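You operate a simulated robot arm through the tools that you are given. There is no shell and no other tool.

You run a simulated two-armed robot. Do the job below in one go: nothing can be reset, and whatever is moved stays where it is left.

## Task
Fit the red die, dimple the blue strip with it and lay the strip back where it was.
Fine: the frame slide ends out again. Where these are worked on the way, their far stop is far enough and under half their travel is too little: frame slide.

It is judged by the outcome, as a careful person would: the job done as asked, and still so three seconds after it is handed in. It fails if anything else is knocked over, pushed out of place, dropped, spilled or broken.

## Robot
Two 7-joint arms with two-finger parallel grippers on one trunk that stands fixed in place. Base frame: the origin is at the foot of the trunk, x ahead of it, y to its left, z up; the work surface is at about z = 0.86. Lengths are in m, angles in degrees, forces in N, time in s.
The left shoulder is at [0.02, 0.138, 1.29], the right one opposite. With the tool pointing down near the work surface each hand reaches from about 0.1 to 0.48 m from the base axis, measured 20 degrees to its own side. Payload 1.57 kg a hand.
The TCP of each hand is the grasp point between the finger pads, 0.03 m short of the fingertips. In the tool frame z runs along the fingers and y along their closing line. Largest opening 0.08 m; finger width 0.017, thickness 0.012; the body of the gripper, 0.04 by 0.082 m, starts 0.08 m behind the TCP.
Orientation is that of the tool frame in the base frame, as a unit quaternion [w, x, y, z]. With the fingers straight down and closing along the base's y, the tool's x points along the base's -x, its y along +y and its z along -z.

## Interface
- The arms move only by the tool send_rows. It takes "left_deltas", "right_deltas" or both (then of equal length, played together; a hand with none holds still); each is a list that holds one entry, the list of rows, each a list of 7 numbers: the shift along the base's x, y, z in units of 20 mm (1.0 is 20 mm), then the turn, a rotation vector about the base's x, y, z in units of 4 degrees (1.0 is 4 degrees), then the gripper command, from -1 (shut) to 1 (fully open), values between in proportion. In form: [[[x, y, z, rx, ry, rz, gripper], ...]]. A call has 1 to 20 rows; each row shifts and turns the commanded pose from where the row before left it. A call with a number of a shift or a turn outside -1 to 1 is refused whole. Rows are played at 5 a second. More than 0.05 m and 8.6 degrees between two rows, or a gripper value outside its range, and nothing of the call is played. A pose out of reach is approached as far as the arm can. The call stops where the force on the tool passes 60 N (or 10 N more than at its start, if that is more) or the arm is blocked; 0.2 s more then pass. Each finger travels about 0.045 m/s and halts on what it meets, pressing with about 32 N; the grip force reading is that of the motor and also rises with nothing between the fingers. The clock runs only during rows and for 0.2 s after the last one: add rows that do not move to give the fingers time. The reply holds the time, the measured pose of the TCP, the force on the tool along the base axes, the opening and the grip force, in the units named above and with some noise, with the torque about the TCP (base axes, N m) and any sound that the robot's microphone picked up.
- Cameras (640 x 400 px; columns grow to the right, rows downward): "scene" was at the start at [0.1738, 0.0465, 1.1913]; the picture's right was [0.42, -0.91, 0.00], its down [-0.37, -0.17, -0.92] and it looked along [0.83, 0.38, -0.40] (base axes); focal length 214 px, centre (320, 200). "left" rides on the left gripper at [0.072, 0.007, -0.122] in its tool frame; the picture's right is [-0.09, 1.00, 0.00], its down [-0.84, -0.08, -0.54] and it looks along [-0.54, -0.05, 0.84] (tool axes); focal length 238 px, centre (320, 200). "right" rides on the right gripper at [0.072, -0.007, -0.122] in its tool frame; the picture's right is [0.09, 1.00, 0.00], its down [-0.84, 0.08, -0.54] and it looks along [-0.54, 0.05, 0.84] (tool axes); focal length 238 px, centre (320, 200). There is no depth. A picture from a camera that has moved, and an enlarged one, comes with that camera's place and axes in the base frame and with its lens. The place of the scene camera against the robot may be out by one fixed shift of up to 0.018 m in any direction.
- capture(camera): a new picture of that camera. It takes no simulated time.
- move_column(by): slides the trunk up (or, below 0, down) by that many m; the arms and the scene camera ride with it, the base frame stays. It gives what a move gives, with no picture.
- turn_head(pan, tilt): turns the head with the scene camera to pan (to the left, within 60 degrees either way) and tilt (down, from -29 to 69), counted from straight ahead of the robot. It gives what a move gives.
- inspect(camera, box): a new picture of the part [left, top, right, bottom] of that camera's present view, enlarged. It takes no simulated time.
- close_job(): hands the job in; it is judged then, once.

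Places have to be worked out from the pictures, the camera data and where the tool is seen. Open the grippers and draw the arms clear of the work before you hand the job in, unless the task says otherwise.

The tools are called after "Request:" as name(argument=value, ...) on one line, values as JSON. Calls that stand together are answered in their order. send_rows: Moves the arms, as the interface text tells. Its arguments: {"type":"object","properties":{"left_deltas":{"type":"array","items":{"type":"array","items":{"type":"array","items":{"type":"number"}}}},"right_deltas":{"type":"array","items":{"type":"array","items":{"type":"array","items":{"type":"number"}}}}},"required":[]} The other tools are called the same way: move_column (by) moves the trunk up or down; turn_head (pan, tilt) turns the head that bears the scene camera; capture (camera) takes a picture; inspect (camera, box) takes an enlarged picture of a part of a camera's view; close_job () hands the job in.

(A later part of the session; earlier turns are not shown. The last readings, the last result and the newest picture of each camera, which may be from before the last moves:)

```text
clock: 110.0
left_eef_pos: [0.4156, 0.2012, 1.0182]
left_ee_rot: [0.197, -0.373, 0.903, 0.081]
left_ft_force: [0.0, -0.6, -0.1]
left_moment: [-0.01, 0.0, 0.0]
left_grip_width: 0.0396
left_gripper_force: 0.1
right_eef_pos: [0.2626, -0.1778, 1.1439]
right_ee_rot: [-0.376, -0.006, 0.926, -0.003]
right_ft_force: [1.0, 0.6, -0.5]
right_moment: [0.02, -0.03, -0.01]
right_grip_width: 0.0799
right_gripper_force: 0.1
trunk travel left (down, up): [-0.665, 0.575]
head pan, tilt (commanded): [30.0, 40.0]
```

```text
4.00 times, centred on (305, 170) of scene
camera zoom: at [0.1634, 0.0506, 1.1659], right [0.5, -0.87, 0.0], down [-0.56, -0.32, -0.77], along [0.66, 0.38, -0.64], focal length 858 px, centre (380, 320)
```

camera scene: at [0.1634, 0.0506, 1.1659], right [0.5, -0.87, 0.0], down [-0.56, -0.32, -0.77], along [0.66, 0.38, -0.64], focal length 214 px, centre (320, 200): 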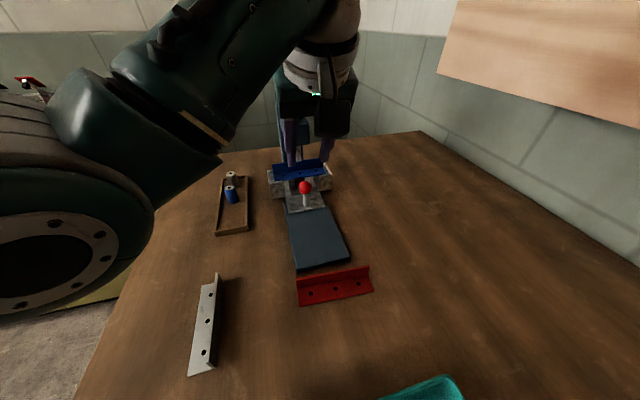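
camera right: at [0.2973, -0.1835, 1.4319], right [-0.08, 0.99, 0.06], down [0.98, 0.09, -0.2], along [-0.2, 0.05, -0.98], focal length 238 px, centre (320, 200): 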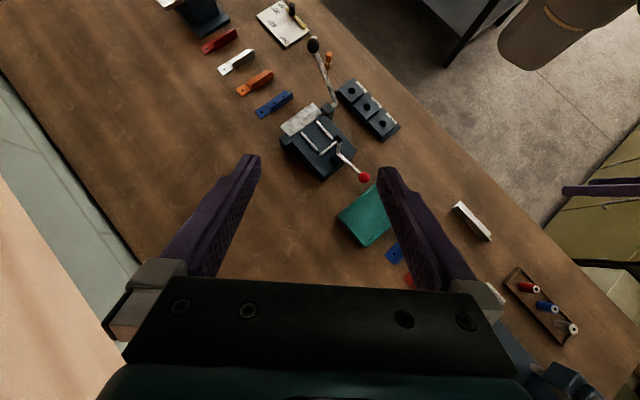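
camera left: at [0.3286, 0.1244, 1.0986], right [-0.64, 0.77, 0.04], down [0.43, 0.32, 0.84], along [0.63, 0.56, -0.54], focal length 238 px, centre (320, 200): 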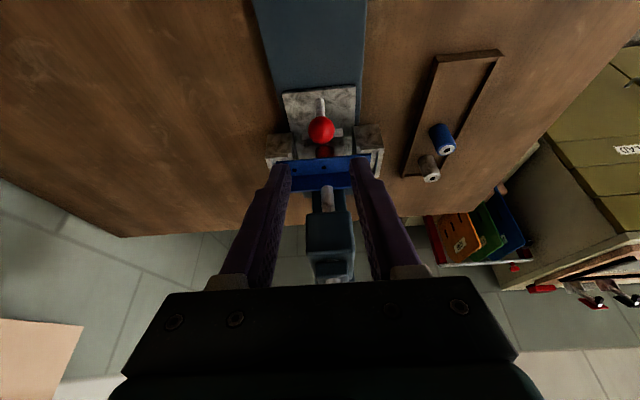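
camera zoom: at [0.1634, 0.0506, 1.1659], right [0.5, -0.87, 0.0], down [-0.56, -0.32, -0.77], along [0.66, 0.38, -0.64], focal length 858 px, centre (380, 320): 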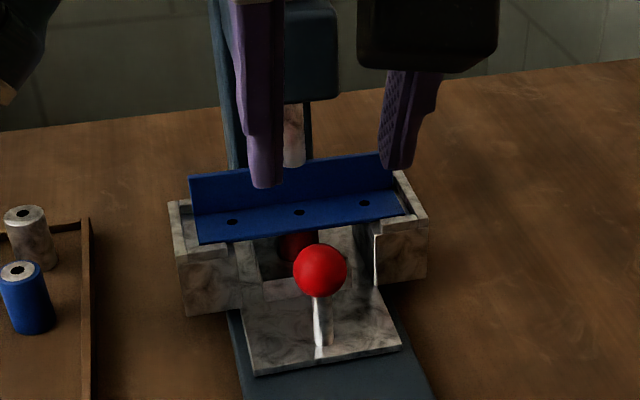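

The ram is over the strip's middle. Now the lever: I raise the hand to view the lever, post and pad from above with its camera.

Request:
send_rows(left_deltas=[[[0, 0, 1, 0, 0, 0, 0], [0, 0, 1, 0, 0, 0, -0.5], [0, 0, 1, 0, 0, 0, -1], [0, 0, 1, 0, 0, 0, -1], [0, 0, 1, 0, 0, 0, -1], [0, 0, 1, 0, 0, 0, -1], [0, 0, 0.5, 0, 0, 0, -1], [0, 0, 0, 0, 0, 0, -1]]])

Request:
capture(camera="left")

Request:
turn_head(pan=35, tilt=20)

Request:
capture(camera="scene")

```text
clock: 111.8
left_eef_pos: [0.4333, 0.2203, 1.1359]
left_ee_rot: [0.199, -0.378, 0.9, 0.088]
left_ft_force: [-0.5, 1.0, -0.2]
left_moment: [0.02, 0.0, -0.03]
left_grip_width: 0.0001
left_gripper_force: 21.2
left hand out of reach, approached as far as the arm can: row 5, 6, 7
right_eef_pos: [0.2629, -0.1788, 1.1453]
right_ee_rot: [-0.377, -0.006, 0.926, -0.003]
right_ft_force: [-0.8, 1.0, -0.2]
right_moment: [0.01, 0.0, 0.04]
right_grip_width: 0.0801
right_gripper_force: 0.1
trunk travel left (down, up): [-0.665, 0.575]
head pan, tilt (commanded): [30.0, 40.0]
```

```text
taken
camera left: at [0.3462, 0.1402, 1.216], right [-0.66, 0.75, 0.05], down [0.43, 0.32, 0.85], along [0.62, 0.58, -0.53], focal length 238 px, centre (320, 200)
```

left: 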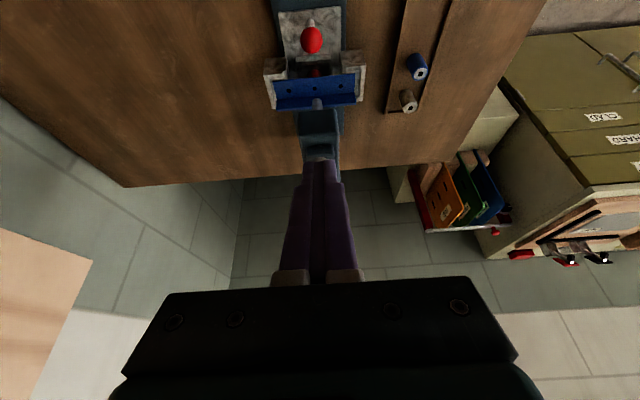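

```text
clock: 112.6
left_eef_pos: [0.4336, 0.2201, 1.1373]
left_ee_rot: [0.2, -0.38, 0.899, 0.088]
left_ft_force: [-0.1, 0.8, -0.5]
left_moment: [-0.01, 0.01, -0.02]
left_grip_width: 0.0
left_gripper_force: 21.4
right_eef_pos: [0.2621, -0.1782, 1.1439]
right_ee_rot: [-0.376, -0.006, 0.927, -0.003]
right_ft_force: [-0.5, -0.1, 0.0]
right_moment: [0.0, 0.0, -0.02]
right_grip_width: 0.0798
right_gripper_force: 0.0
trunk travel left (down, up): [-0.665, 0.575]
head pan, tilt (commanded): [35.0, 20.0]
```

```text
taken
camera scene: at [0.1779, 0.0388, 1.2047], right [0.33, -0.94, 0.0], down [-0.25, -0.09, -0.96], along [0.91, 0.32, -0.27], focal length 214 px, centre (320, 200)
```

scene: 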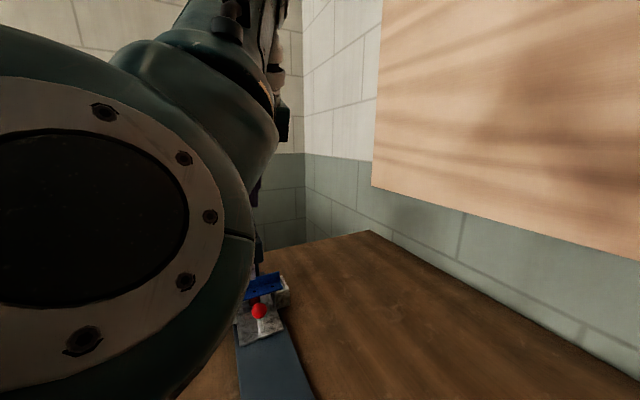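

The hand ran out of reach going up (wrist above the shoulder). I raise the trunk 0.08 m and bring the hand down relative to it to regain a comfortable posture.

Request:
move_column(by=0.08)

Request:
send_rows(left_deltas=[[[0, 0, -0.75, 0, 0, 0, -1], [0, 0, -0.75, 0, 0, 0, -1], [0, 0, -0.75, 0, 0, 0, -1], [0, 0, -0.75, 0, 0, 0, -1], [0, 0, 0, 0, 0, 0, -1]]])

Request:
capture(camera="scene")

```text
clock: 113.8
left_eef_pos: [0.4324, 0.2216, 1.217]
left_ee_rot: [0.199, -0.378, 0.9, 0.089]
left_ft_force: [0.7, -0.1, 0.1]
left_moment: [0.01, -0.01, 0.0]
left_grip_width: 0.0001
left_gripper_force: 21.0
right_eef_pos: [0.2624, -0.1778, 1.2234]
right_ee_rot: [-0.376, -0.006, 0.927, -0.003]
right_ft_force: [-0.6, -0.1, 0.6]
right_moment: [-0.03, 0.01, -0.01]
right_grip_width: 0.0801
right_gripper_force: 0.0
trunk travel left (down, up): [-0.745, 0.495]
head pan, tilt (commanded): [35.0, 20.0]
```

```text
clock: 115.0
left_eef_pos: [0.4331, 0.2336, 1.1585]
left_ee_rot: [0.204, -0.386, 0.894, 0.1]
left_ft_force: [0.1, 0.0, 0.5]
left_moment: [0.0, -0.03, 0.0]
left_grip_width: 0.0
left_gripper_force: 21.1
right_eef_pos: [0.263, -0.1783, 1.2254]
right_ee_rot: [-0.376, -0.006, 0.927, -0.003]
right_ft_force: [0.4, -0.6, -0.2]
right_moment: [0.03, -0.03, -0.01]
right_grip_width: 0.0801
right_gripper_force: 0.1
trunk travel left (down, up): [-0.745, 0.495]
head pan, tilt (commanded): [35.0, 20.0]
```

```text
taken
camera scene: at [0.1707, 0.0476, 1.2597], right [0.44, -0.9, 0.0], down [-0.46, -0.23, -0.86], along [0.77, 0.38, -0.51], focal length 214 px, centre (320, 200)
```

scene: 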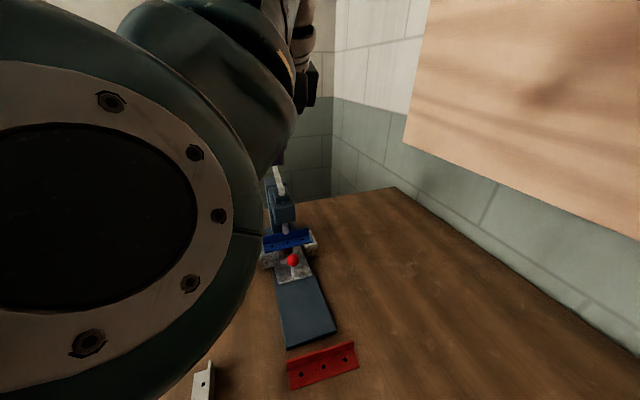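

The head camera's actual direction differs from its commanded one: the left elbow is touching the head. I bring the hand back and upright, then turn it to yaw -45°, which swings the elbow outward.

Request:
send_rows(left_deltas=[[[-0.354, -0.354, 0, -0.5525, 0.5525, 0, -1], [-0.354, -0.354, 0, -0.5525, 0.5525, 0, -1], [-0.354, -0.354, 0, -0.5525, 0.5525, 0, -1], [-0.354, -0.354, 0, -0.5525, 0.5525, 0, -1], [-0.354, -0.354, 0, -0.5525, 0.5525, 0, -1], [-0.354, -0.354, 0, -0.5525, 0.5525, 0, -1], [-0.354, -0.354, 0, -0.5525, 0.5525, 0, -1], [-0.354, -0.354, 0, -0.5525, 0.5525, 0, -1], [0, 0, 0, 0, 0, 0, -1]]])

Request:
capture(camera="scene")

```text
clock: 117.0
left_eef_pos: [0.4199, 0.1725, 1.127]
left_ee_rot: [-0.002, -0.384, 0.923, 0.0]
left_ft_force: [0.4, 0.6, 0.8]
left_moment: [0.0, -0.01, -0.01]
left_grip_width: 0.0001
left_gripper_force: 21.6
left hand out of reach, approached as far as the arm can: row 3, 4, 5, 6, 7, 8
right_eef_pos: [0.263, -0.1783, 1.2244]
right_ee_rot: [-0.376, -0.006, 0.926, -0.004]
right_ft_force: [0.0, 0.7, 0.0]
right_moment: [0.0, 0.02, 0.01]
right_grip_width: 0.08
right_gripper_force: 0.1
trunk travel left (down, up): [-0.745, 0.495]
head pan, tilt (commanded): [35.0, 20.0]
```

```text
taken
camera scene: at [0.1759, 0.0441, 1.2856], right [0.39, -0.92, 0.0], down [-0.24, -0.1, -0.97], along [0.89, 0.37, -0.26], focal length 214 px, centre (320, 200)
```

scene: 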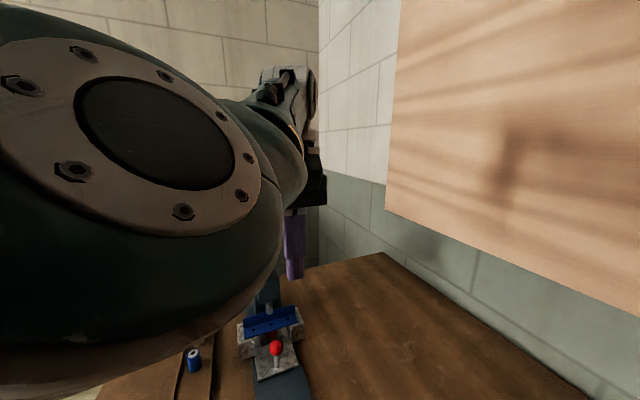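

The hand is upright again. Now I turn it toward yaw -45° to swing the elbow away from the head.

Request:
send_rows(left_deltas=[[[0, 0, 0, 0, 0, -1, -1], [0, 0, 0, 0, 0, -1, -1], [0, 0, 0, 0, 0, -1, -1], [0, 0, 0, 0, 0, -1, -1], [0, 0, 0, 0, 0, -1, -1], [0, 0, 0, 0, 0, -1, -1], [0, 0, 0, 0, 0, -1, -1], [0, 0, 0, 0, 0, -1, -1], [0, 0, 0, 0, 0, -1, -1], [0, 0, 0, 0, 0, -1, -1], [0, 0, 0, 0, 0, 0, -1]]])

Request:
capture(camera="scene")

```text
clock: 119.4
left_eef_pos: [0.42, 0.1732, 1.1274]
left_ee_rot: [-0.004, -0.044, 0.999, 0.0]
left_ft_force: [-0.1, 0.1, -0.7]
left_moment: [0.0, -0.02, 0.0]
left_grip_width: 0.0001
left_gripper_force: 21.2
right_eef_pos: [0.2637, -0.1788, 1.2246]
right_ee_rot: [-0.375, -0.006, 0.927, -0.003]
right_ft_force: [-0.6, -0.1, 0.1]
right_moment: [0.02, -0.02, -0.01]
right_grip_width: 0.0799
right_gripper_force: 0.1
trunk travel left (down, up): [-0.745, 0.495]
head pan, tilt (commanded): [35.0, 20.0]
```

```text
taken
camera scene: at [0.1756, 0.045, 1.2851], right [0.4, -0.92, 0.0], down [-0.24, -0.1, -0.96], along [0.89, 0.38, -0.26], focal length 214 px, centre (320, 200)
```

scene: 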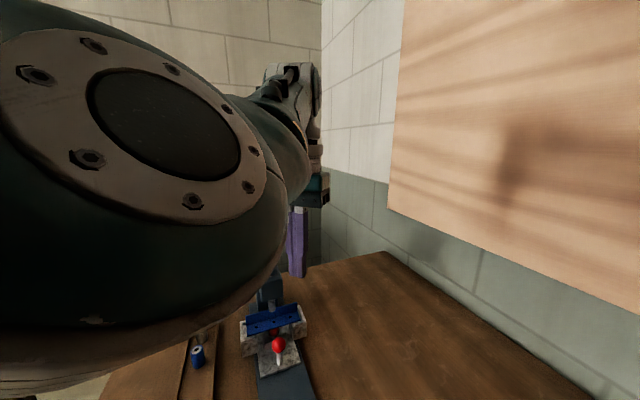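

The yaw is done by the last joint only, so the elbow didn't move. I lower the hand relative to the shoulder and bring it a bit left, which should drop the elbow outward again.

Request:
send_rows(left_deltas=[[[-0.3, 0.3, -0.8, 0, 0, -0.5, -1], [-0.3, 0.3, -0.8, 0, 0, -0.5, -1], [-0.3, 0.3, -0.8, 0, 0, -0.5, -1], [-0.3, 0.3, -0.8, 0, 0, -0.5, -1], [-0.3, 0.3, -0.8, 0, 0, -0.5, -1], [-0.3, 0.3, -0.8, 0, 0, -0.5, -1], [0, 0, 0, 0, 0, 0, -1]]])

Request:
capture(camera="scene")

```text
clock: 121.0
left_eef_pos: [0.3835, 0.2053, 1.0331]
left_ee_rot: [-0.004, 0.063, 0.998, -0.001]
left_ft_force: [0.0, 1.6, 0.5]
left_moment: [-0.01, 0.01, -0.01]
left_grip_width: 0.0
left_gripper_force: 21.5
right_eef_pos: [0.2624, -0.1789, 1.2247]
right_ee_rot: [-0.376, -0.006, 0.926, -0.004]
right_ft_force: [0.9, -0.1, 0.7]
right_moment: [-0.05, 0.02, 0.0]
right_grip_width: 0.0799
right_gripper_force: 0.0
trunk travel left (down, up): [-0.745, 0.495]
head pan, tilt (commanded): [35.0, 20.0]
```

```text
taken
camera scene: at [0.166, 0.0615, 1.2773], right [0.57, -0.82, 0.0], down [-0.28, -0.2, -0.94], along [0.77, 0.54, -0.34], focal length 214 px, centre (320, 200)
```

scene: 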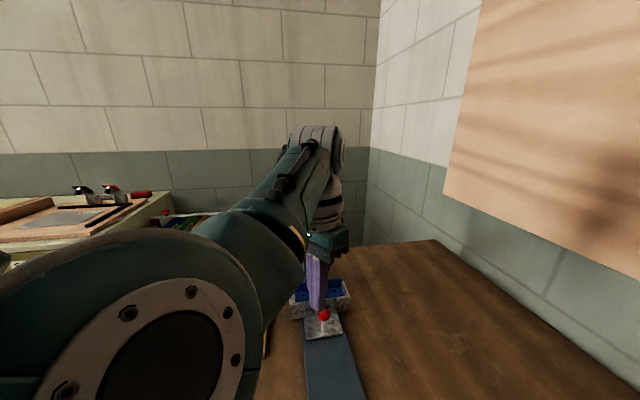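

The head is free again. I'll turn the head to the right to give the elbow room, move the left hand up on the left side of the press, and approach the pad from there with yaw ≈15°.

Request:
turn_head(pan=-30, tilt=25)

Request:
send_rows(left_deltas=[[[-0.168, 0.819, 0.479, 0, 0, 0.8, -1], [-0.168, 0.819, 0.479, 0, 0, 0.8, -1], [-0.168, 0.819, 0.479, 0, 0, 0.8, -1], [-0.168, 0.819, 0.479, 0, 0, 0.8, -1], [-0.168, 0.819, 0.479, 0, 0, 0.8, -1], [-0.168, 0.819, 0.479, 0, 0, 0.8, -1], [-0.168, 0.819, 0.479, 0, 0, 0.8, -1], [0, 0, 0, 0, 0, 0, -1]]])

Request:
capture(camera="left")

```text
clock: 122.3
left_eef_pos: [0.3843, 0.2057, 1.032]
left_ee_rot: [-0.004, 0.063, 0.998, -0.001]
left_ft_force: [-0.2, -0.9, 0.0]
left_moment: [0.01, 0.03, -0.03]
left_grip_width: 0.0001
left_gripper_force: 21.3
right_eef_pos: [0.2619, -0.1782, 1.2251]
right_ee_rot: [-0.376, -0.006, 0.927, -0.003]
right_ft_force: [-0.1, 0.9, -1.2]
right_moment: [-0.02, 0.04, 0.0]
right_grip_width: 0.0799
right_gripper_force: 0.1
trunk travel left (down, up): [-0.745, 0.495]
head pan, tilt (commanded): [-30.0, 25.0]
```

```text
clock: 124.1
left_eef_pos: [0.3595, 0.3203, 1.1011]
left_ee_rot: [-0.003, -0.133, 0.991, -0.001]
left_ft_force: [0.2, 0.8, -0.5]
left_moment: [-0.03, 0.03, 0.01]
left_grip_width: 0.0002
left_gripper_force: 21.5
right_eef_pos: [0.2619, -0.1781, 1.2244]
right_ee_rot: [-0.376, -0.006, 0.926, -0.003]
right_ft_force: [-0.3, 0.7, -0.5]
right_moment: [0.02, 0.02, 0.01]
right_grip_width: 0.0798
right_gripper_force: 0.0
trunk travel left (down, up): [-0.745, 0.495]
head pan, tilt (commanded): [-30.0, 25.0]
```

```text
taken
camera left: at [0.289, 0.3073, 1.2221], right [-0.17, 0.98, 0.0], down [0.83, 0.15, 0.54], along [0.53, 0.09, -0.84], focal length 238 px, centre (320, 200)
```

left: 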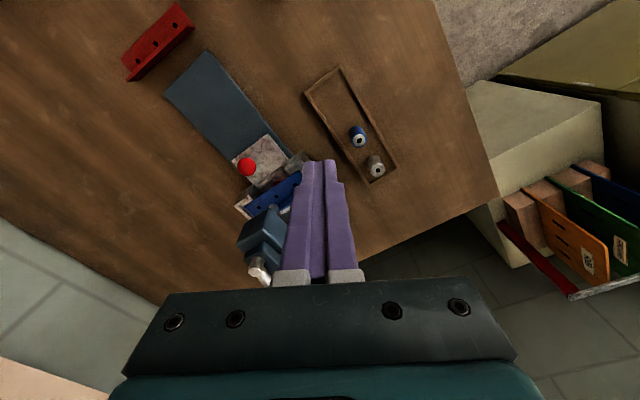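

Tracking is good. Now I pitch the closed fingers forward ~52° while advancing to a point short of and above the pad.

Request:
send_rows(left_deltas=[[[0.393, 0.071, 0.282, 0.241, -0.898, 0, -1], [0.393, 0.071, 0.282, 0.241, -0.898, 0, -1], [0.393, 0.071, 0.282, 0.241, -0.898, 0, -1], [0.393, 0.071, 0.282, 0.241, -0.898, 0, -1], [0.393, 0.071, 0.282, 0.241, -0.898, 0, -1], [0.393, 0.071, 0.282, 0.241, -0.898, 0, -1], [0.393, 0.071, 0.282, 0.241, -0.898, 0, -1], [0.393, 0.071, 0.282, 0.241, -0.898, 0, -1], [0.393, 0.071, 0.282, 0.241, -0.898, 0, -1], [0.393, 0.071, 0.282, 0.241, -0.898, 0, -1], [0.393, 0.071, 0.282, 0.241, -0.898, 0, -1], [0.393, 0.071, 0.282, 0.241, -0.898, 0, -1], [0.393, 0.071, 0.282, 0.241, -0.898, 0, -1], [0.393, 0.071, 0.282, 0.241, -0.898, 0, -1], [0, 0, 0, 0, 0, 0, -1]]])

Request:
capture(camera="left")

```text
clock: 127.3
left_eef_pos: [0.4711, 0.3386, 1.1772]
left_ee_rot: [0.432, -0.118, 0.892, 0.054]
left_ft_force: [0.0, 0.6, -0.1]
left_moment: [-0.04, -0.03, 0.01]
left_grip_width: 0.0
left_gripper_force: 21.4
right_eef_pos: [0.2618, -0.1783, 1.2246]
right_ee_rot: [-0.376, -0.006, 0.927, -0.003]
right_ft_force: [-0.3, -0.3, -0.6]
right_moment: [0.04, -0.04, 0.03]
right_grip_width: 0.0801
right_gripper_force: 0.1
trunk travel left (down, up): [-0.745, 0.495]
head pan, tilt (commanded): [-30.0, 25.0]
```

```text
taken
camera left: at [0.3335, 0.3084, 1.1965], right [-0.2, 0.98, 0.07], down [0.11, -0.05, 0.99], along [0.97, 0.21, -0.1], focal length 238 px, centre (320, 200)
```

left: 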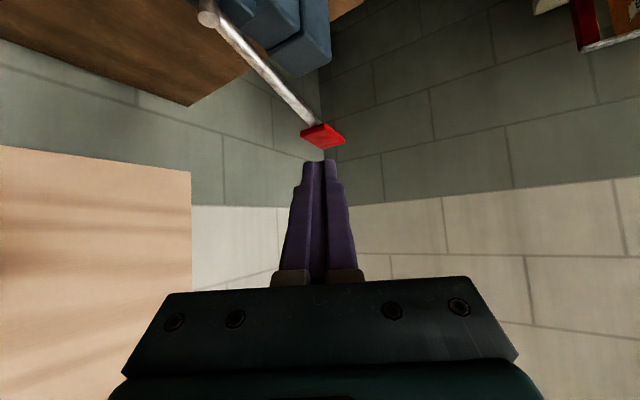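

Perfect tracking; the pad and lever are clearly in view (picture upside down). I enlarge them for position and mechanism.

Request:
inspect(camera="left", box=[180, 0, 360, 160])

Request:
inspect(camera="left", box=[280, 100, 370, 170])

```text
2.50 times, centred on (270, 80) of left
camera zoom: at [0.3335, 0.3084, 1.1965], right [-0.2, 0.98, 0.07], down [0.11, -0.05, 0.99], along [0.97, 0.21, -0.1], focal length 596 px, centre (445, 500)
```

zoom: 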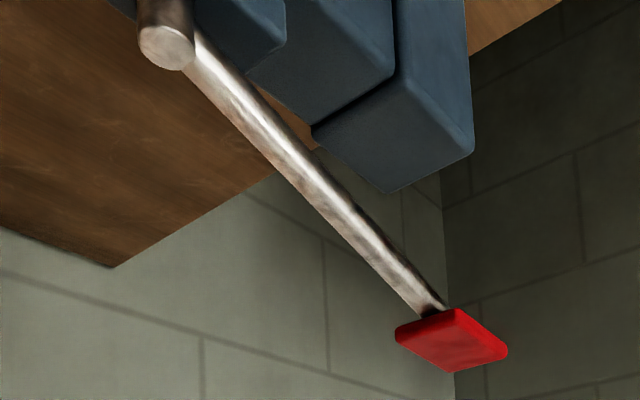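

```text
5.71 times, centred on (325, 135) of left
camera zoom: at [0.3335, 0.3084, 1.1965], right [-0.2, 0.98, 0.07], down [0.11, -0.05, 0.99], along [0.97, 0.21, -0.1], focal length 1362 px, centre (291, 571)
```

zoom: 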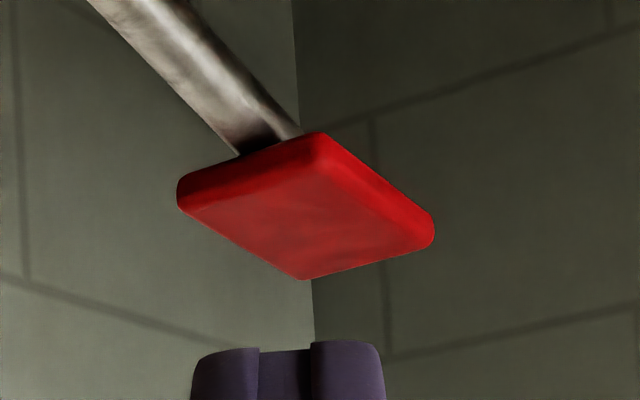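

The pad is a flat horizontal plate with its face up: made to be pushed down. I move closer for a second sight line on it.

Request:
send_rows(left_deltas=[[[0.7375, 0.2175, -0.0875, 0, 0, 0, -1], [0.7375, 0.2175, -0.0875, 0, 0, 0, -1], [0.7375, 0.2175, -0.0875, 0, 0, 0, -1], [0.7375, 0.2175, -0.0875, 0, 0, 0, -1], [0, 0, 0, 0, 0, 0, -1]]])

Request:
capture(camera="left")

Request:
inspect(camera="left", box=[250, 60, 400, 180])

```text
clock: 128.5
left_eef_pos: [0.5302, 0.3566, 1.1712]
left_ee_rot: [0.434, -0.12, 0.891, 0.056]
left_ft_force: [-0.2, -0.1, -0.8]
left_moment: [0.02, 0.01, -0.02]
left_grip_width: 0.0
left_gripper_force: 21.1
right_eef_pos: [0.2635, -0.1788, 1.2246]
right_ee_rot: [-0.376, -0.006, 0.927, -0.003]
right_ft_force: [0.2, 0.3, -1.1]
right_moment: [0.02, -0.01, 0.01]
right_grip_width: 0.0802
right_gripper_force: 0.1
trunk travel left (down, up): [-0.745, 0.495]
head pan, tilt (commanded): [-30.0, 25.0]
```

```text
taken
camera left: at [0.3925, 0.3259, 1.1896], right [-0.2, 0.98, 0.07], down [0.11, -0.05, 0.99], along [0.97, 0.21, -0.1], focal length 238 px, centre (320, 200)
```

left: 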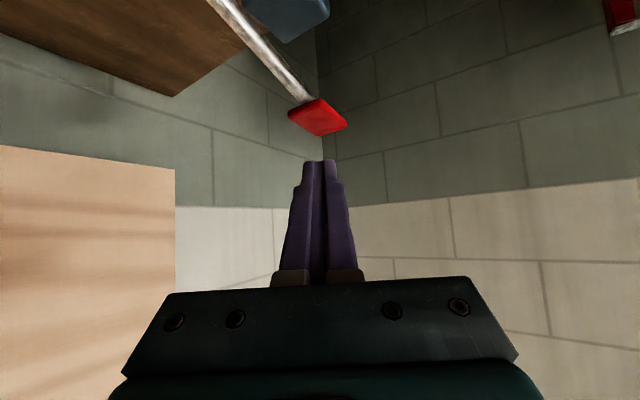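

```text
3.33 times, centred on (325, 120) of left
camera zoom: at [0.3925, 0.3259, 1.1896], right [-0.2, 0.98, 0.07], down [0.11, -0.05, 0.99], along [0.97, 0.21, -0.1], focal length 794 px, centre (303, 467)
```

zoom: 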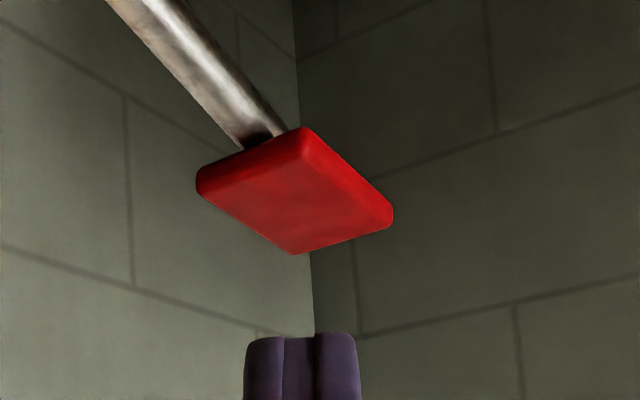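

Combining sights, the pad's top centre is about (0.585, 0.370, 1.102). I move the fingertips over it, ~2 cm above.

Request:
send_rows(left_deltas=[[[0.8, 0.18, -0.2, 0, 0, 0, -1], [0.8, 0.18, -0.4, 0, 0, 0, -1], [0, 0, -0.4, 0, 0, 0, -1], [0, 0, 0, 0, 0, 0, -1]]])

Request:
capture(camera="left")

Request:
inspect(camera="left", box=[250, 60, 400, 180])

```text
clock: 129.5
left_eef_pos: [0.5607, 0.3647, 1.1498]
left_ee_rot: [0.432, -0.119, 0.892, 0.056]
left_ft_force: [1.3, -0.5, 1.1]
left_moment: [0.0, -0.01, 0.02]
left_grip_width: 0.0
left_gripper_force: 21.8
right_eef_pos: [0.2626, -0.1775, 1.2237]
right_ee_rot: [-0.376, -0.006, 0.927, -0.003]
right_ft_force: [-0.3, 0.8, 0.1]
right_moment: [0.02, -0.03, 0.02]
right_grip_width: 0.0799
right_gripper_force: 0.0
trunk travel left (down, up): [-0.745, 0.495]
head pan, tilt (commanded): [-30.0, 25.0]
```

```text
taken
camera left: at [0.4239, 0.3331, 1.169], right [-0.2, 0.98, 0.07], down [0.11, -0.05, 0.99], along [0.97, 0.21, -0.1], focal length 238 px, centre (320, 200)
```

left: 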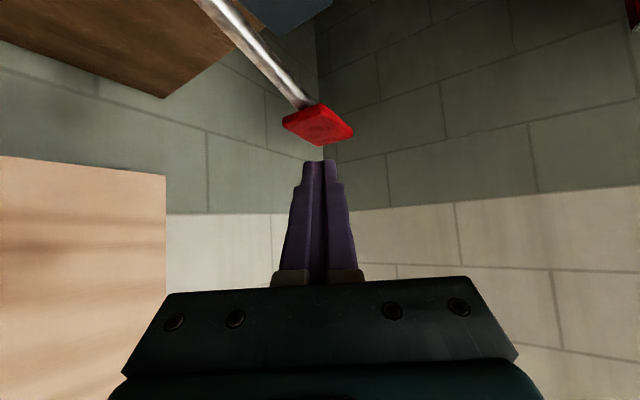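

```text
3.33 times, centred on (325, 120) of left
camera zoom: at [0.4239, 0.3331, 1.169], right [-0.2, 0.98, 0.07], down [0.11, -0.05, 0.99], along [0.97, 0.21, -0.1], focal length 794 px, centre (303, 467)
```

zoom: 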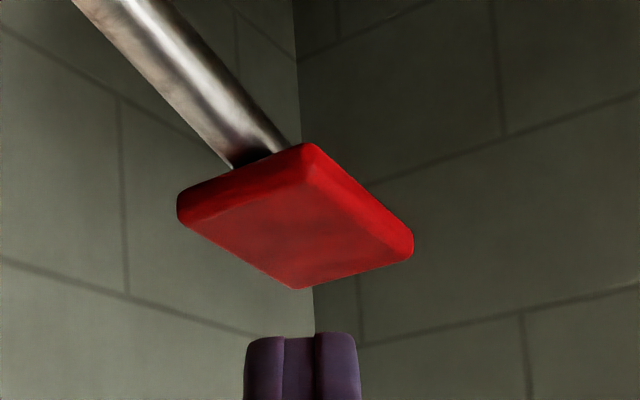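

The fingertips are over the pad, ~2 cm above. I descend slowly and watch for contact.

Request:
send_rows(left_deltas=[[[0, 0, -0.2, 0, 0, 0, -1], [0, 0, -0.2, 0, 0, 0, -1], [0, 0, -0.2, 0, 0, 0, -1], [0, 0, 0, 0, 0, 0, -1]]])

Request:
send_rows(left_deltas=[[[0, 0, -0.2, 0, 0, 0, -1], [0, 0, -0.2, 0, 0, 0, -1], [0, 0, 0, 0, 0, 0, -1]]])

Request:
inspect(camera="left", box=[250, 60, 400, 180])

```text
clock: 130.5
left_eef_pos: [0.5615, 0.3629, 1.1379]
left_ee_rot: [0.433, -0.118, 0.892, 0.055]
left_ft_force: [-0.3, 0.3, -0.7]
left_moment: [0.0, 0.0, 0.0]
left_grip_width: 0.0
left_gripper_force: 21.5
right_eef_pos: [0.2619, -0.179, 1.2247]
right_ee_rot: [-0.376, -0.005, 0.927, -0.002]
right_ft_force: [-0.3, 0.2, -0.2]
right_moment: [0.01, 0.01, -0.02]
right_grip_width: 0.0799
right_gripper_force: 0.1
trunk travel left (down, up): [-0.745, 0.495]
head pan, tilt (commanded): [-30.0, 25.0]
```

```text
clock: 131.3
left_eef_pos: [0.5609, 0.3627, 1.13]
left_ee_rot: [0.433, -0.119, 0.892, 0.055]
left_ft_force: [1.2, 0.8, 2.0]
left_moment: [0.01, -0.04, 0.01]
left_grip_width: 0.0
left_gripper_force: 21.3
right_eef_pos: [0.2621, -0.1777, 1.2261]
right_ee_rot: [-0.376, -0.006, 0.927, -0.002]
right_ft_force: [-0.3, 0.1, 0.4]
right_moment: [0.01, -0.02, 0.01]
right_grip_width: 0.0801
right_gripper_force: 0.0
trunk travel left (down, up): [-0.745, 0.495]
head pan, tilt (commanded): [-30.0, 25.0]
```

```text
3.33 times, centred on (325, 120) of left
camera zoom: at [0.4239, 0.3326, 1.149], right [-0.2, 0.98, 0.07], down [0.11, -0.05, 0.99], along [0.97, 0.21, -0.1], focal length 794 px, centre (303, 467)
```

zoom: 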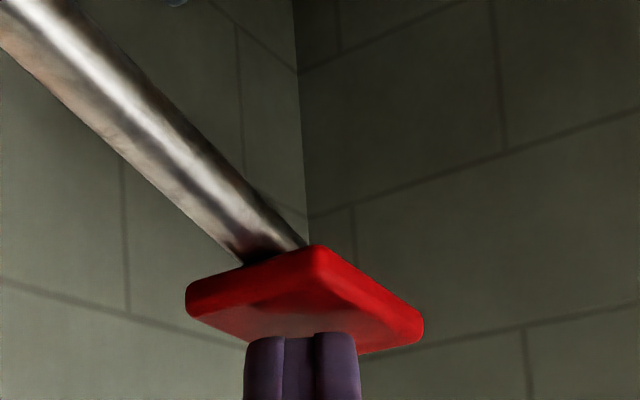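

The tips are just touching the pad (about 2 N). I press on downward in small steps, watching motion and force.

Request:
send_rows(left_deltas=[[[0, 0, -0.2, 0, 0, 0, -1], [0, 0, -0.2, 0, 0, 0, -1], [0, 0, 0, 0, 0, 0, -1]]])

Request:
inspect(camera="left", box=[250, 60, 400, 180])

```text
clock: 132.1
left_eef_pos: [0.5611, 0.3627, 1.1224]
left_ee_rot: [0.432, -0.119, 0.892, 0.055]
left_ft_force: [0.1, 1.6, 2.6]
left_moment: [0.06, -0.06, 0.0]
left_grip_width: 0.0002
left_gripper_force: 21.3
right_eef_pos: [0.2631, -0.1782, 1.2244]
right_ee_rot: [-0.376, -0.006, 0.926, -0.002]
right_ft_force: [0.4, 0.0, -0.6]
right_moment: [-0.03, 0.01, 0.02]
right_grip_width: 0.0799
right_gripper_force: 0.0
trunk travel left (down, up): [-0.745, 0.495]
head pan, tilt (commanded): [-30.0, 25.0]
```

```text
3.33 times, centred on (325, 120) of left
camera zoom: at [0.4238, 0.3325, 1.1414], right [-0.2, 0.98, 0.07], down [0.11, -0.05, 0.99], along [0.97, 0.21, -0.1], focal length 794 px, centre (303, 467)
```

zoom: 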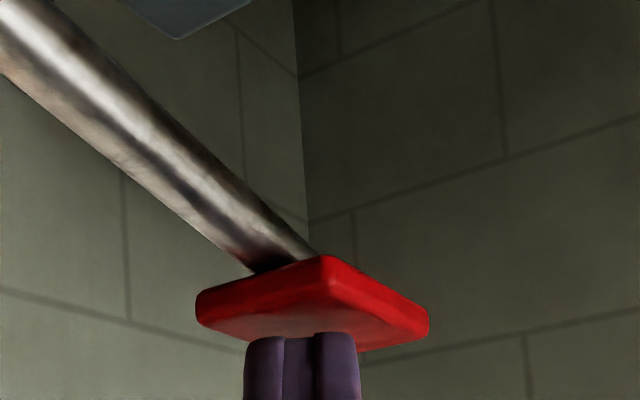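

The pad yields with light force: pressing down is right. I continue, checking contact as it swings.

Request:
send_rows(left_deltas=[[[0, 0, -0.2, 0, 0, 0, -1], [0, 0, -0.2, 0, 0, 0, -1], [0, 0, -0.2, 0, 0, 0, -1], [0, 0, 0, 0, 0, 0, -1]]])

Request:
capture(camera="left")

Request:
inspect(camera="left", box=[180, 0, 400, 180])

```text
clock: 133.1
left_eef_pos: [0.562, 0.3625, 1.1105]
left_ee_rot: [0.433, -0.119, 0.892, 0.055]
left_ft_force: [1.9, 0.4, 2.9]
left_moment: [0.02, -0.08, 0.01]
left_grip_width: 0.0002
left_gripper_force: 21.1
right_eef_pos: [0.264, -0.1787, 1.2258]
right_ee_rot: [-0.377, -0.006, 0.926, -0.002]
right_ft_force: [0.4, 0.0, -0.7]
right_moment: [-0.03, -0.02, -0.02]
right_grip_width: 0.08
right_gripper_force: 0.0
trunk travel left (down, up): [-0.745, 0.495]
head pan, tilt (commanded): [-30.0, 25.0]
```

```text
taken
camera left: at [0.4237, 0.3326, 1.1295], right [-0.2, 0.98, 0.07], down [0.11, -0.05, 0.99], along [0.97, 0.21, -0.1], focal length 238 px, centre (320, 200)
```

left: 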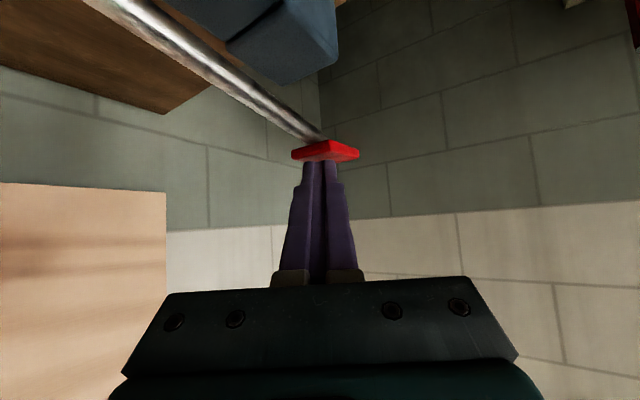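

```text
2.22 times, centred on (290, 90) of left
camera zoom: at [0.4237, 0.3326, 1.1295], right [-0.2, 0.98, 0.07], down [0.11, -0.05, 0.99], along [0.97, 0.21, -0.1], focal length 530 px, centre (387, 444)
```

zoom: 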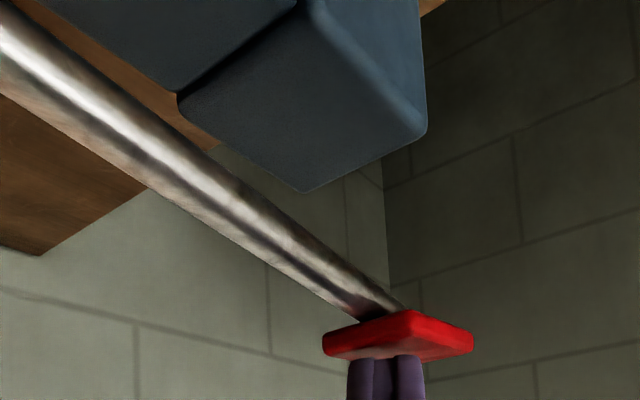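

The lever has come down ~2 cm with ~3 N. I keep going.

Request:
send_rows(left_deltas=[[[0, 0, -0.2, 0, 0, 0, -1], [0, 0, -0.2, 0, 0, 0, -1], [0, 0, -0.2, 0, 0, 0, -1], [0, 0, 0, 0, 0, 0, -1]]])

Request:
inspect(camera="left", box=[180, 0, 400, 180])

```text
clock: 134.1
left_eef_pos: [0.5618, 0.3618, 1.0987]
left_ee_rot: [0.433, -0.119, 0.892, 0.054]
left_ft_force: [2.1, 1.0, 3.7]
left_moment: [0.04, -0.13, -0.02]
left_grip_width: 0.0001
left_gripper_force: 21.1
right_eef_pos: [0.2642, -0.1777, 1.2251]
right_ee_rot: [-0.376, -0.005, 0.927, -0.002]
right_ft_force: [0.5, 0.8, -0.3]
right_moment: [0.01, -0.02, -0.03]
right_grip_width: 0.08
right_gripper_force: 0.0
trunk travel left (down, up): [-0.745, 0.495]
head pan, tilt (commanded): [-30.0, 25.0]
```

```text
2.22 times, centred on (290, 90) of left
camera zoom: at [0.424, 0.3327, 1.1167], right [-0.2, 0.98, 0.07], down [0.11, -0.05, 0.99], along [0.97, 0.21, -0.1], focal length 530 px, centre (387, 444)
```

zoom: 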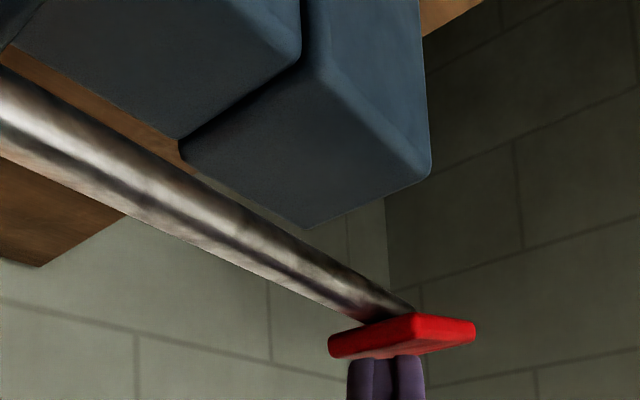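

Still moving freely. I continue down.

Request:
send_rows(left_deltas=[[[0, 0, -0.2, 0, 0, 0, -1], [0, 0, -0.2, 0, 0, 0, -1], [0, 0, -0.2, 0, 0, 0, -1], [0, 0, 0, 0, 0, 0, -1]]])

Request:
inspect(camera="left", box=[180, 0, 400, 180])

```text
clock: 135.1
left_eef_pos: [0.5635, 0.3644, 1.0882]
left_ee_rot: [0.434, -0.119, 0.891, 0.055]
left_ft_force: [2.2, 0.4, 3.6]
left_moment: [0.0, -0.16, 0.03]
left_grip_width: 0.0
left_gripper_force: 21.6
right_eef_pos: [0.2638, -0.1795, 1.2257]
right_ee_rot: [-0.376, -0.007, 0.926, -0.003]
right_ft_force: [0.6, -0.3, -0.1]
right_moment: [-0.04, -0.02, -0.03]
right_grip_width: 0.0798
right_gripper_force: 0.1
trunk travel left (down, up): [-0.745, 0.495]
head pan, tilt (commanded): [-30.0, 25.0]
```

```text
2.22 times, centred on (290, 90) of left
camera zoom: at [0.4249, 0.3337, 1.1056], right [-0.2, 0.98, 0.07], down [0.11, -0.05, 0.99], along [0.97, 0.21, -0.1], focal length 530 px, centre (387, 444)
```

zoom: 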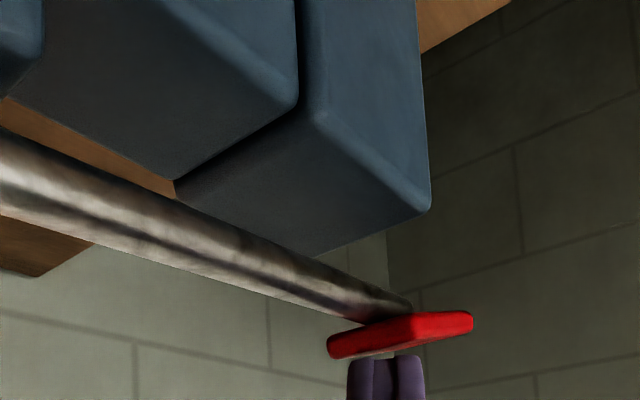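

Force remains light; I keep pressing.

Request:
send_rows(left_deltas=[[[0, 0, -0.2, 0, 0, 0, -1], [0, 0, -0.2, 0, 0, 0, -1], [0, 0, 0, 0, 0, 0, -1]]])

Request:
inspect(camera="left", box=[180, 0, 400, 180])

```text
clock: 135.9
left_eef_pos: [0.5622, 0.364, 1.0798]
left_ee_rot: [0.434, -0.119, 0.891, 0.055]
left_ft_force: [5.6, 2.2, 4.9]
left_moment: [-0.04, -0.24, 0.1]
left_grip_width: 0.0
left_gripper_force: 21.7
right_eef_pos: [0.2626, -0.1788, 1.2249]
right_ee_rot: [-0.375, -0.007, 0.927, -0.004]
right_ft_force: [0.4, -0.6, -0.8]
right_moment: [0.0, 0.03, 0.03]
right_grip_width: 0.0801
right_gripper_force: 0.0
trunk travel left (down, up): [-0.745, 0.495]
head pan, tilt (commanded): [-30.0, 25.0]
```

```text
2.22 times, centred on (290, 90) of left
camera zoom: at [0.4247, 0.3339, 1.0982], right [-0.2, 0.98, 0.07], down [0.11, -0.05, 0.99], along [0.97, 0.21, -0.1], focal length 530 px, centre (387, 444)
```

zoom: 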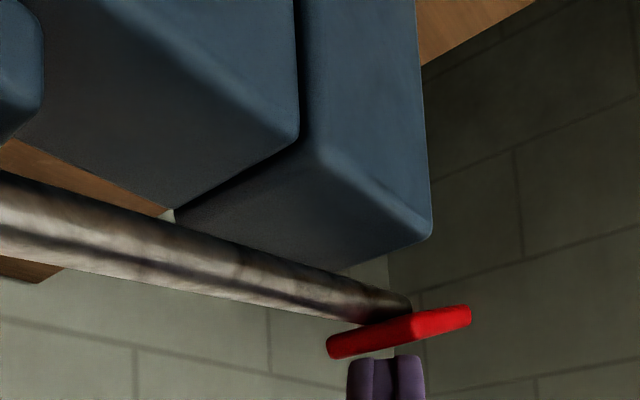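

The pad is tilting past level but contact holds. I continue with small steps.

Request:
send_rows(left_deltas=[[[0, 0, -0.15, 0, 0, 0, -1], [0, 0, -0.15, 0, 0, 0, -1], [0, 0, 0, 0, 0, 0, -1]]])

Request:
inspect(camera="left", box=[180, 0, 400, 180])

Request:
turn_head(pan=25, tilt=25)

Request:
capture(camera="scene")

```text
clock: 136.7
left_eef_pos: [0.5616, 0.3642, 1.0727]
left_ee_rot: [0.433, -0.118, 0.892, 0.055]
left_ft_force: [3.5, 2.2, 4.2]
left_moment: [0.03, -0.15, 0.06]
left_grip_width: 0.0001
left_gripper_force: 21.0
right_eef_pos: [0.2627, -0.1784, 1.2256]
right_ee_rot: [-0.376, -0.005, 0.927, -0.002]
right_ft_force: [0.4, 0.1, -0.5]
right_moment: [0.0, -0.01, 0.0]
right_grip_width: 0.0803
right_gripper_force: 0.1
trunk travel left (down, up): [-0.745, 0.495]
head pan, tilt (commanded): [-30.0, 25.0]
```

```text
2.22 times, centred on (290, 90) of left
camera zoom: at [0.4244, 0.3337, 1.0911], right [-0.2, 0.98, 0.07], down [0.11, -0.05, 0.99], along [0.97, 0.21, -0.1], focal length 530 px, centre (387, 444)
```

zoom: 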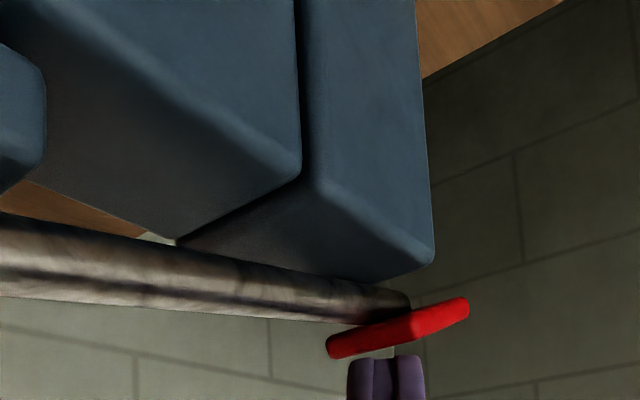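

```text
clock: 138.0
left_eef_pos: [0.5623, 0.3634, 1.0719]
left_ee_rot: [0.433, -0.118, 0.892, 0.055]
left_ft_force: [1.0, 2.4, 4.4]
left_moment: [-0.02, -0.15, 0.04]
left_grip_width: 0.0
left_gripper_force: 20.8
right_eef_pos: [0.2632, -0.1782, 1.2252]
right_ee_rot: [-0.376, -0.005, 0.926, -0.002]
right_ft_force: [-0.5, -1.0, 0.3]
right_moment: [0.06, 0.0, 0.0]
right_grip_width: 0.0797
right_gripper_force: 0.2
trunk travel left (down, up): [-0.745, 0.495]
head pan, tilt (commanded): [25.0, 25.0]
```

```text
taken
camera scene: at [0.1738, 0.0474, 1.2694], right [0.42, -0.91, 0.0], down [-0.38, -0.18, -0.91], along [0.82, 0.38, -0.42], focal length 214 px, centre (320, 200)
```

scene: 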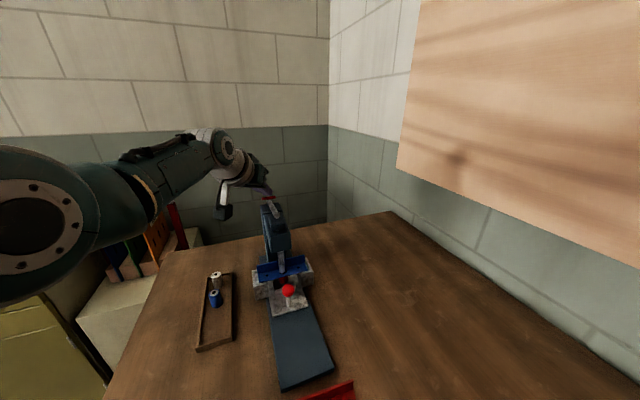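

The scene camera now has a clear view of the press at work. I enlarge it to see ram height and lever.

Request:
inspect(camera="scene", box=[220, 170, 330, 260])

Request:
inspect(camera="scene", box=[240, 220, 330, 310])

```text
4.44 times, centred on (275, 215) of scene
camera zoom: at [0.1738, 0.0474, 1.2694], right [0.42, -0.91, 0.0], down [-0.38, -0.18, -0.91], along [0.82, 0.38, -0.42], focal length 953 px, centre (520, 133)
```

zoom: 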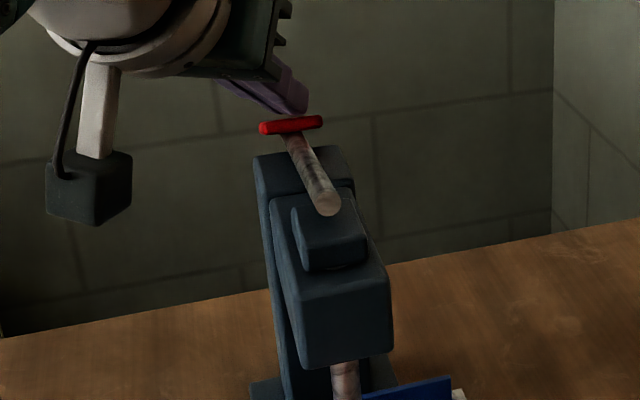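

```text
4.44 times, centred on (285, 265) of scene
camera zoom: at [0.1738, 0.0474, 1.2694], right [0.42, -0.91, 0.0], down [-0.38, -0.18, -0.91], along [0.82, 0.38, -0.42], focal length 953 px, centre (476, -89)
```

zoom: 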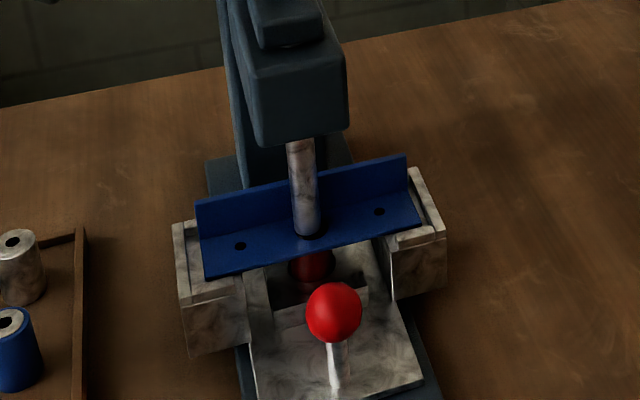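

The ram has come down onto the strip exactly over the die and middle hole. I press further to form the dimple.

Request:
send_rows(left_deltas=[[[0, 0, -0.15, 0, 0, 0, -1], [0, 0, -0.15, 0, 0, 0, -1], [0, 0, 0, 0, 0, 0, -1]]])

Request:
inspect(camera="scene", box=[240, 220, 330, 310])

Request:
inspect(camera="scene", box=[220, 170, 330, 260])

```text
clock: 138.8
left_eef_pos: [0.5626, 0.3646, 1.0692]
left_ee_rot: [0.436, -0.118, 0.89, 0.055]
left_ft_force: [-2.8, -1.0, 19.2]
left_moment: [-0.11, -0.35, -0.09]
left_grip_width: 0.0
left_gripper_force: 21.1
right_eef_pos: [0.2646, -0.1776, 1.2243]
right_ee_rot: [-0.375, -0.007, 0.927, -0.003]
right_ft_force: [-0.5, -1.4, 0.1]
right_moment: [0.01, 0.02, 0.05]
right_grip_width: 0.0802
right_gripper_force: 0.0
trunk travel left (down, up): [-0.745, 0.495]
head pan, tilt (commanded): [25.0, 25.0]
```

```text
4.44 times, centred on (285, 265) of scene
camera zoom: at [0.1743, 0.0477, 1.2697], right [0.42, -0.91, 0.0], down [-0.38, -0.18, -0.91], along [0.82, 0.38, -0.42], focal length 953 px, centre (476, -89)
```

zoom: 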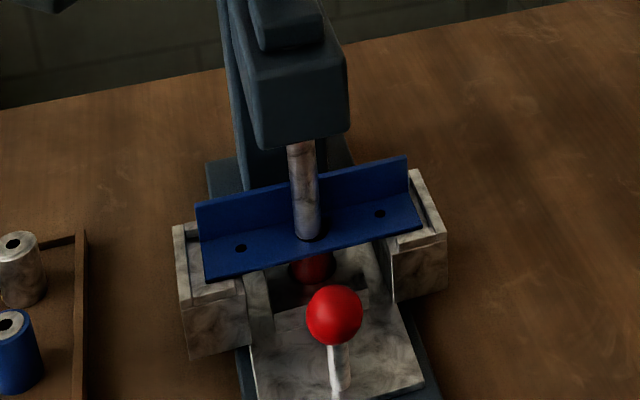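

```text
4.44 times, centred on (275, 215) of scene
camera zoom: at [0.1743, 0.0477, 1.2697], right [0.42, -0.91, 0.0], down [-0.38, -0.18, -0.91], along [0.82, 0.38, -0.42], focal length 953 px, centre (520, 133)
```

zoom: 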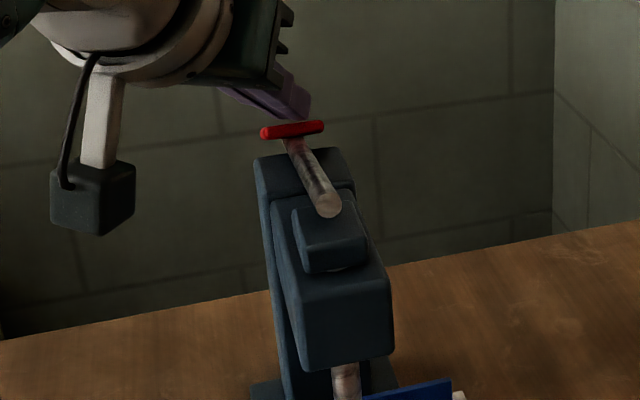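

Force is building (19 N): the ram is working against the strip. I press further.

Request:
send_rows(left_deltas=[[[0, 0, -0.12, 0, 0, 0, -1], [0, 0, -0.12, 0, 0, 0, -1], [0, 0, 0, 0, 0, 0, -1]]])

Request:
inspect(camera="scene", box=[240, 220, 330, 310])

Request:
inspect(camera="left", box=[180, 0, 400, 180])

```text
clock: 139.6
left_eef_pos: [0.5666, 0.3655, 1.0677]
left_ee_rot: [0.44, -0.118, 0.888, 0.057]
left_ft_force: [-5.1, 0.0, 27.6]
left_moment: [-0.08, -0.43, -0.03]
left_grip_width: 0.0
left_gripper_force: 21.5
right_eef_pos: [0.2641, -0.1775, 1.2257]
right_ee_rot: [-0.375, -0.007, 0.927, -0.003]
right_ft_force: [0.0, -0.8, 0.7]
right_moment: [0.02, -0.04, -0.01]
right_grip_width: 0.0801
right_gripper_force: 0.1
trunk travel left (down, up): [-0.745, 0.495]
head pan, tilt (commanded): [25.0, 25.0]
```

```text
4.44 times, centred on (285, 265) of scene
camera zoom: at [0.1748, 0.0483, 1.2697], right [0.42, -0.91, 0.0], down [-0.38, -0.18, -0.91], along [0.82, 0.38, -0.42], focal length 953 px, centre (476, -89)
```

zoom: 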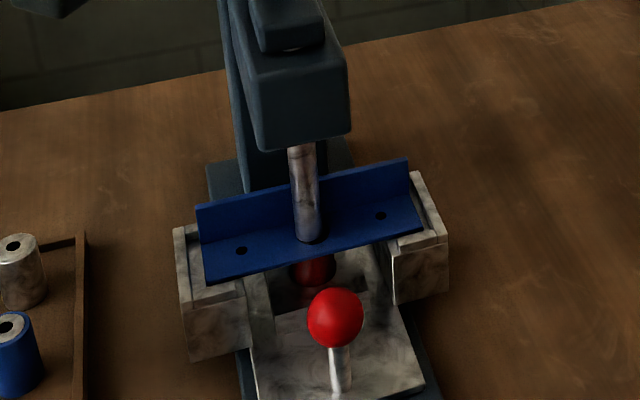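

```text
2.22 times, centred on (290, 90) of left
camera zoom: at [0.4278, 0.3353, 1.0843], right [-0.21, 0.98, 0.07], down [0.1, -0.05, 0.99], along [0.97, 0.21, -0.08], focal length 530 px, centre (387, 444)
```

zoom: 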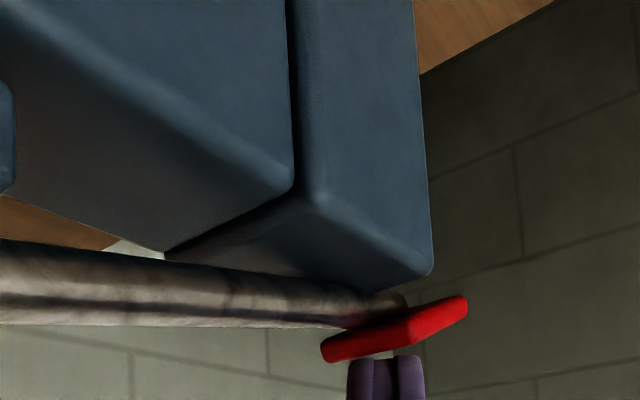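

The tip is still on the pad's centre; force 28 N. I press on.

Request:
send_rows(left_deltas=[[[0, 0, -0.15, 0, 0, 0, -1], [0, 0, -0.15, 0, 0, 0, -1], [0, 0, 0, 0, 0, 0, -1]]])

Request:
inspect(camera="scene", box=[240, 220, 330, 310])

Request:
inspect(camera="left", box=[180, 0, 400, 180])

```text
clock: 140.4
left_eef_pos: [0.569, 0.367, 1.066]
left_ee_rot: [0.444, -0.118, 0.886, 0.058]
left_ft_force: [-6.2, 2.6, 35.8]
left_moment: [-0.09, -0.61, 0.06]
left_grip_width: 0.0
left_gripper_force: 21.5
right_eef_pos: [0.2653, -0.1756, 1.2244]
right_ee_rot: [-0.374, -0.006, 0.927, -0.001]
right_ft_force: [0.2, 0.3, 0.1]
right_moment: [0.01, 0.01, 0.0]
right_grip_width: 0.0803
right_gripper_force: 0.1
trunk travel left (down, up): [-0.745, 0.495]
head pan, tilt (commanded): [25.0, 25.0]
```

```text
4.44 times, centred on (285, 265) of scene
camera zoom: at [0.1752, 0.0489, 1.2699], right [0.42, -0.91, 0.0], down [-0.38, -0.18, -0.91], along [0.82, 0.38, -0.42], focal length 953 px, centre (476, -89)
```

zoom: 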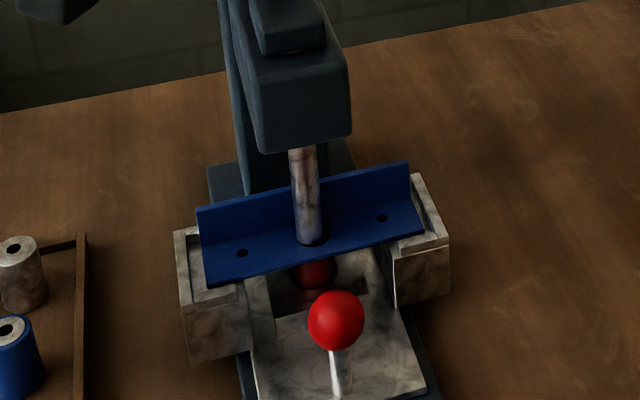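

```text
2.22 times, centred on (290, 90) of left
camera zoom: at [0.4304, 0.3366, 1.081], right [-0.21, 0.98, 0.07], down [0.09, -0.05, 0.99], along [0.97, 0.21, -0.07], focal length 530 px, centre (387, 444)
```

zoom: 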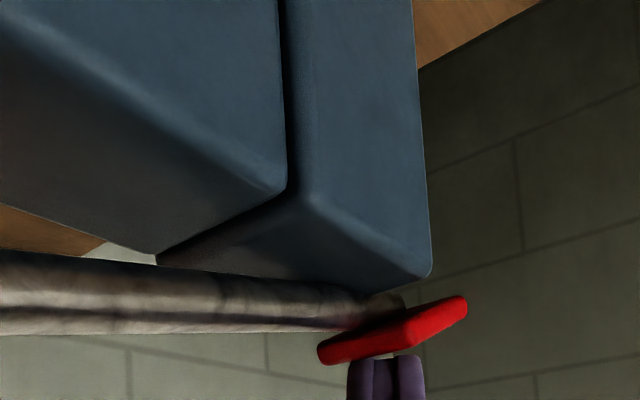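

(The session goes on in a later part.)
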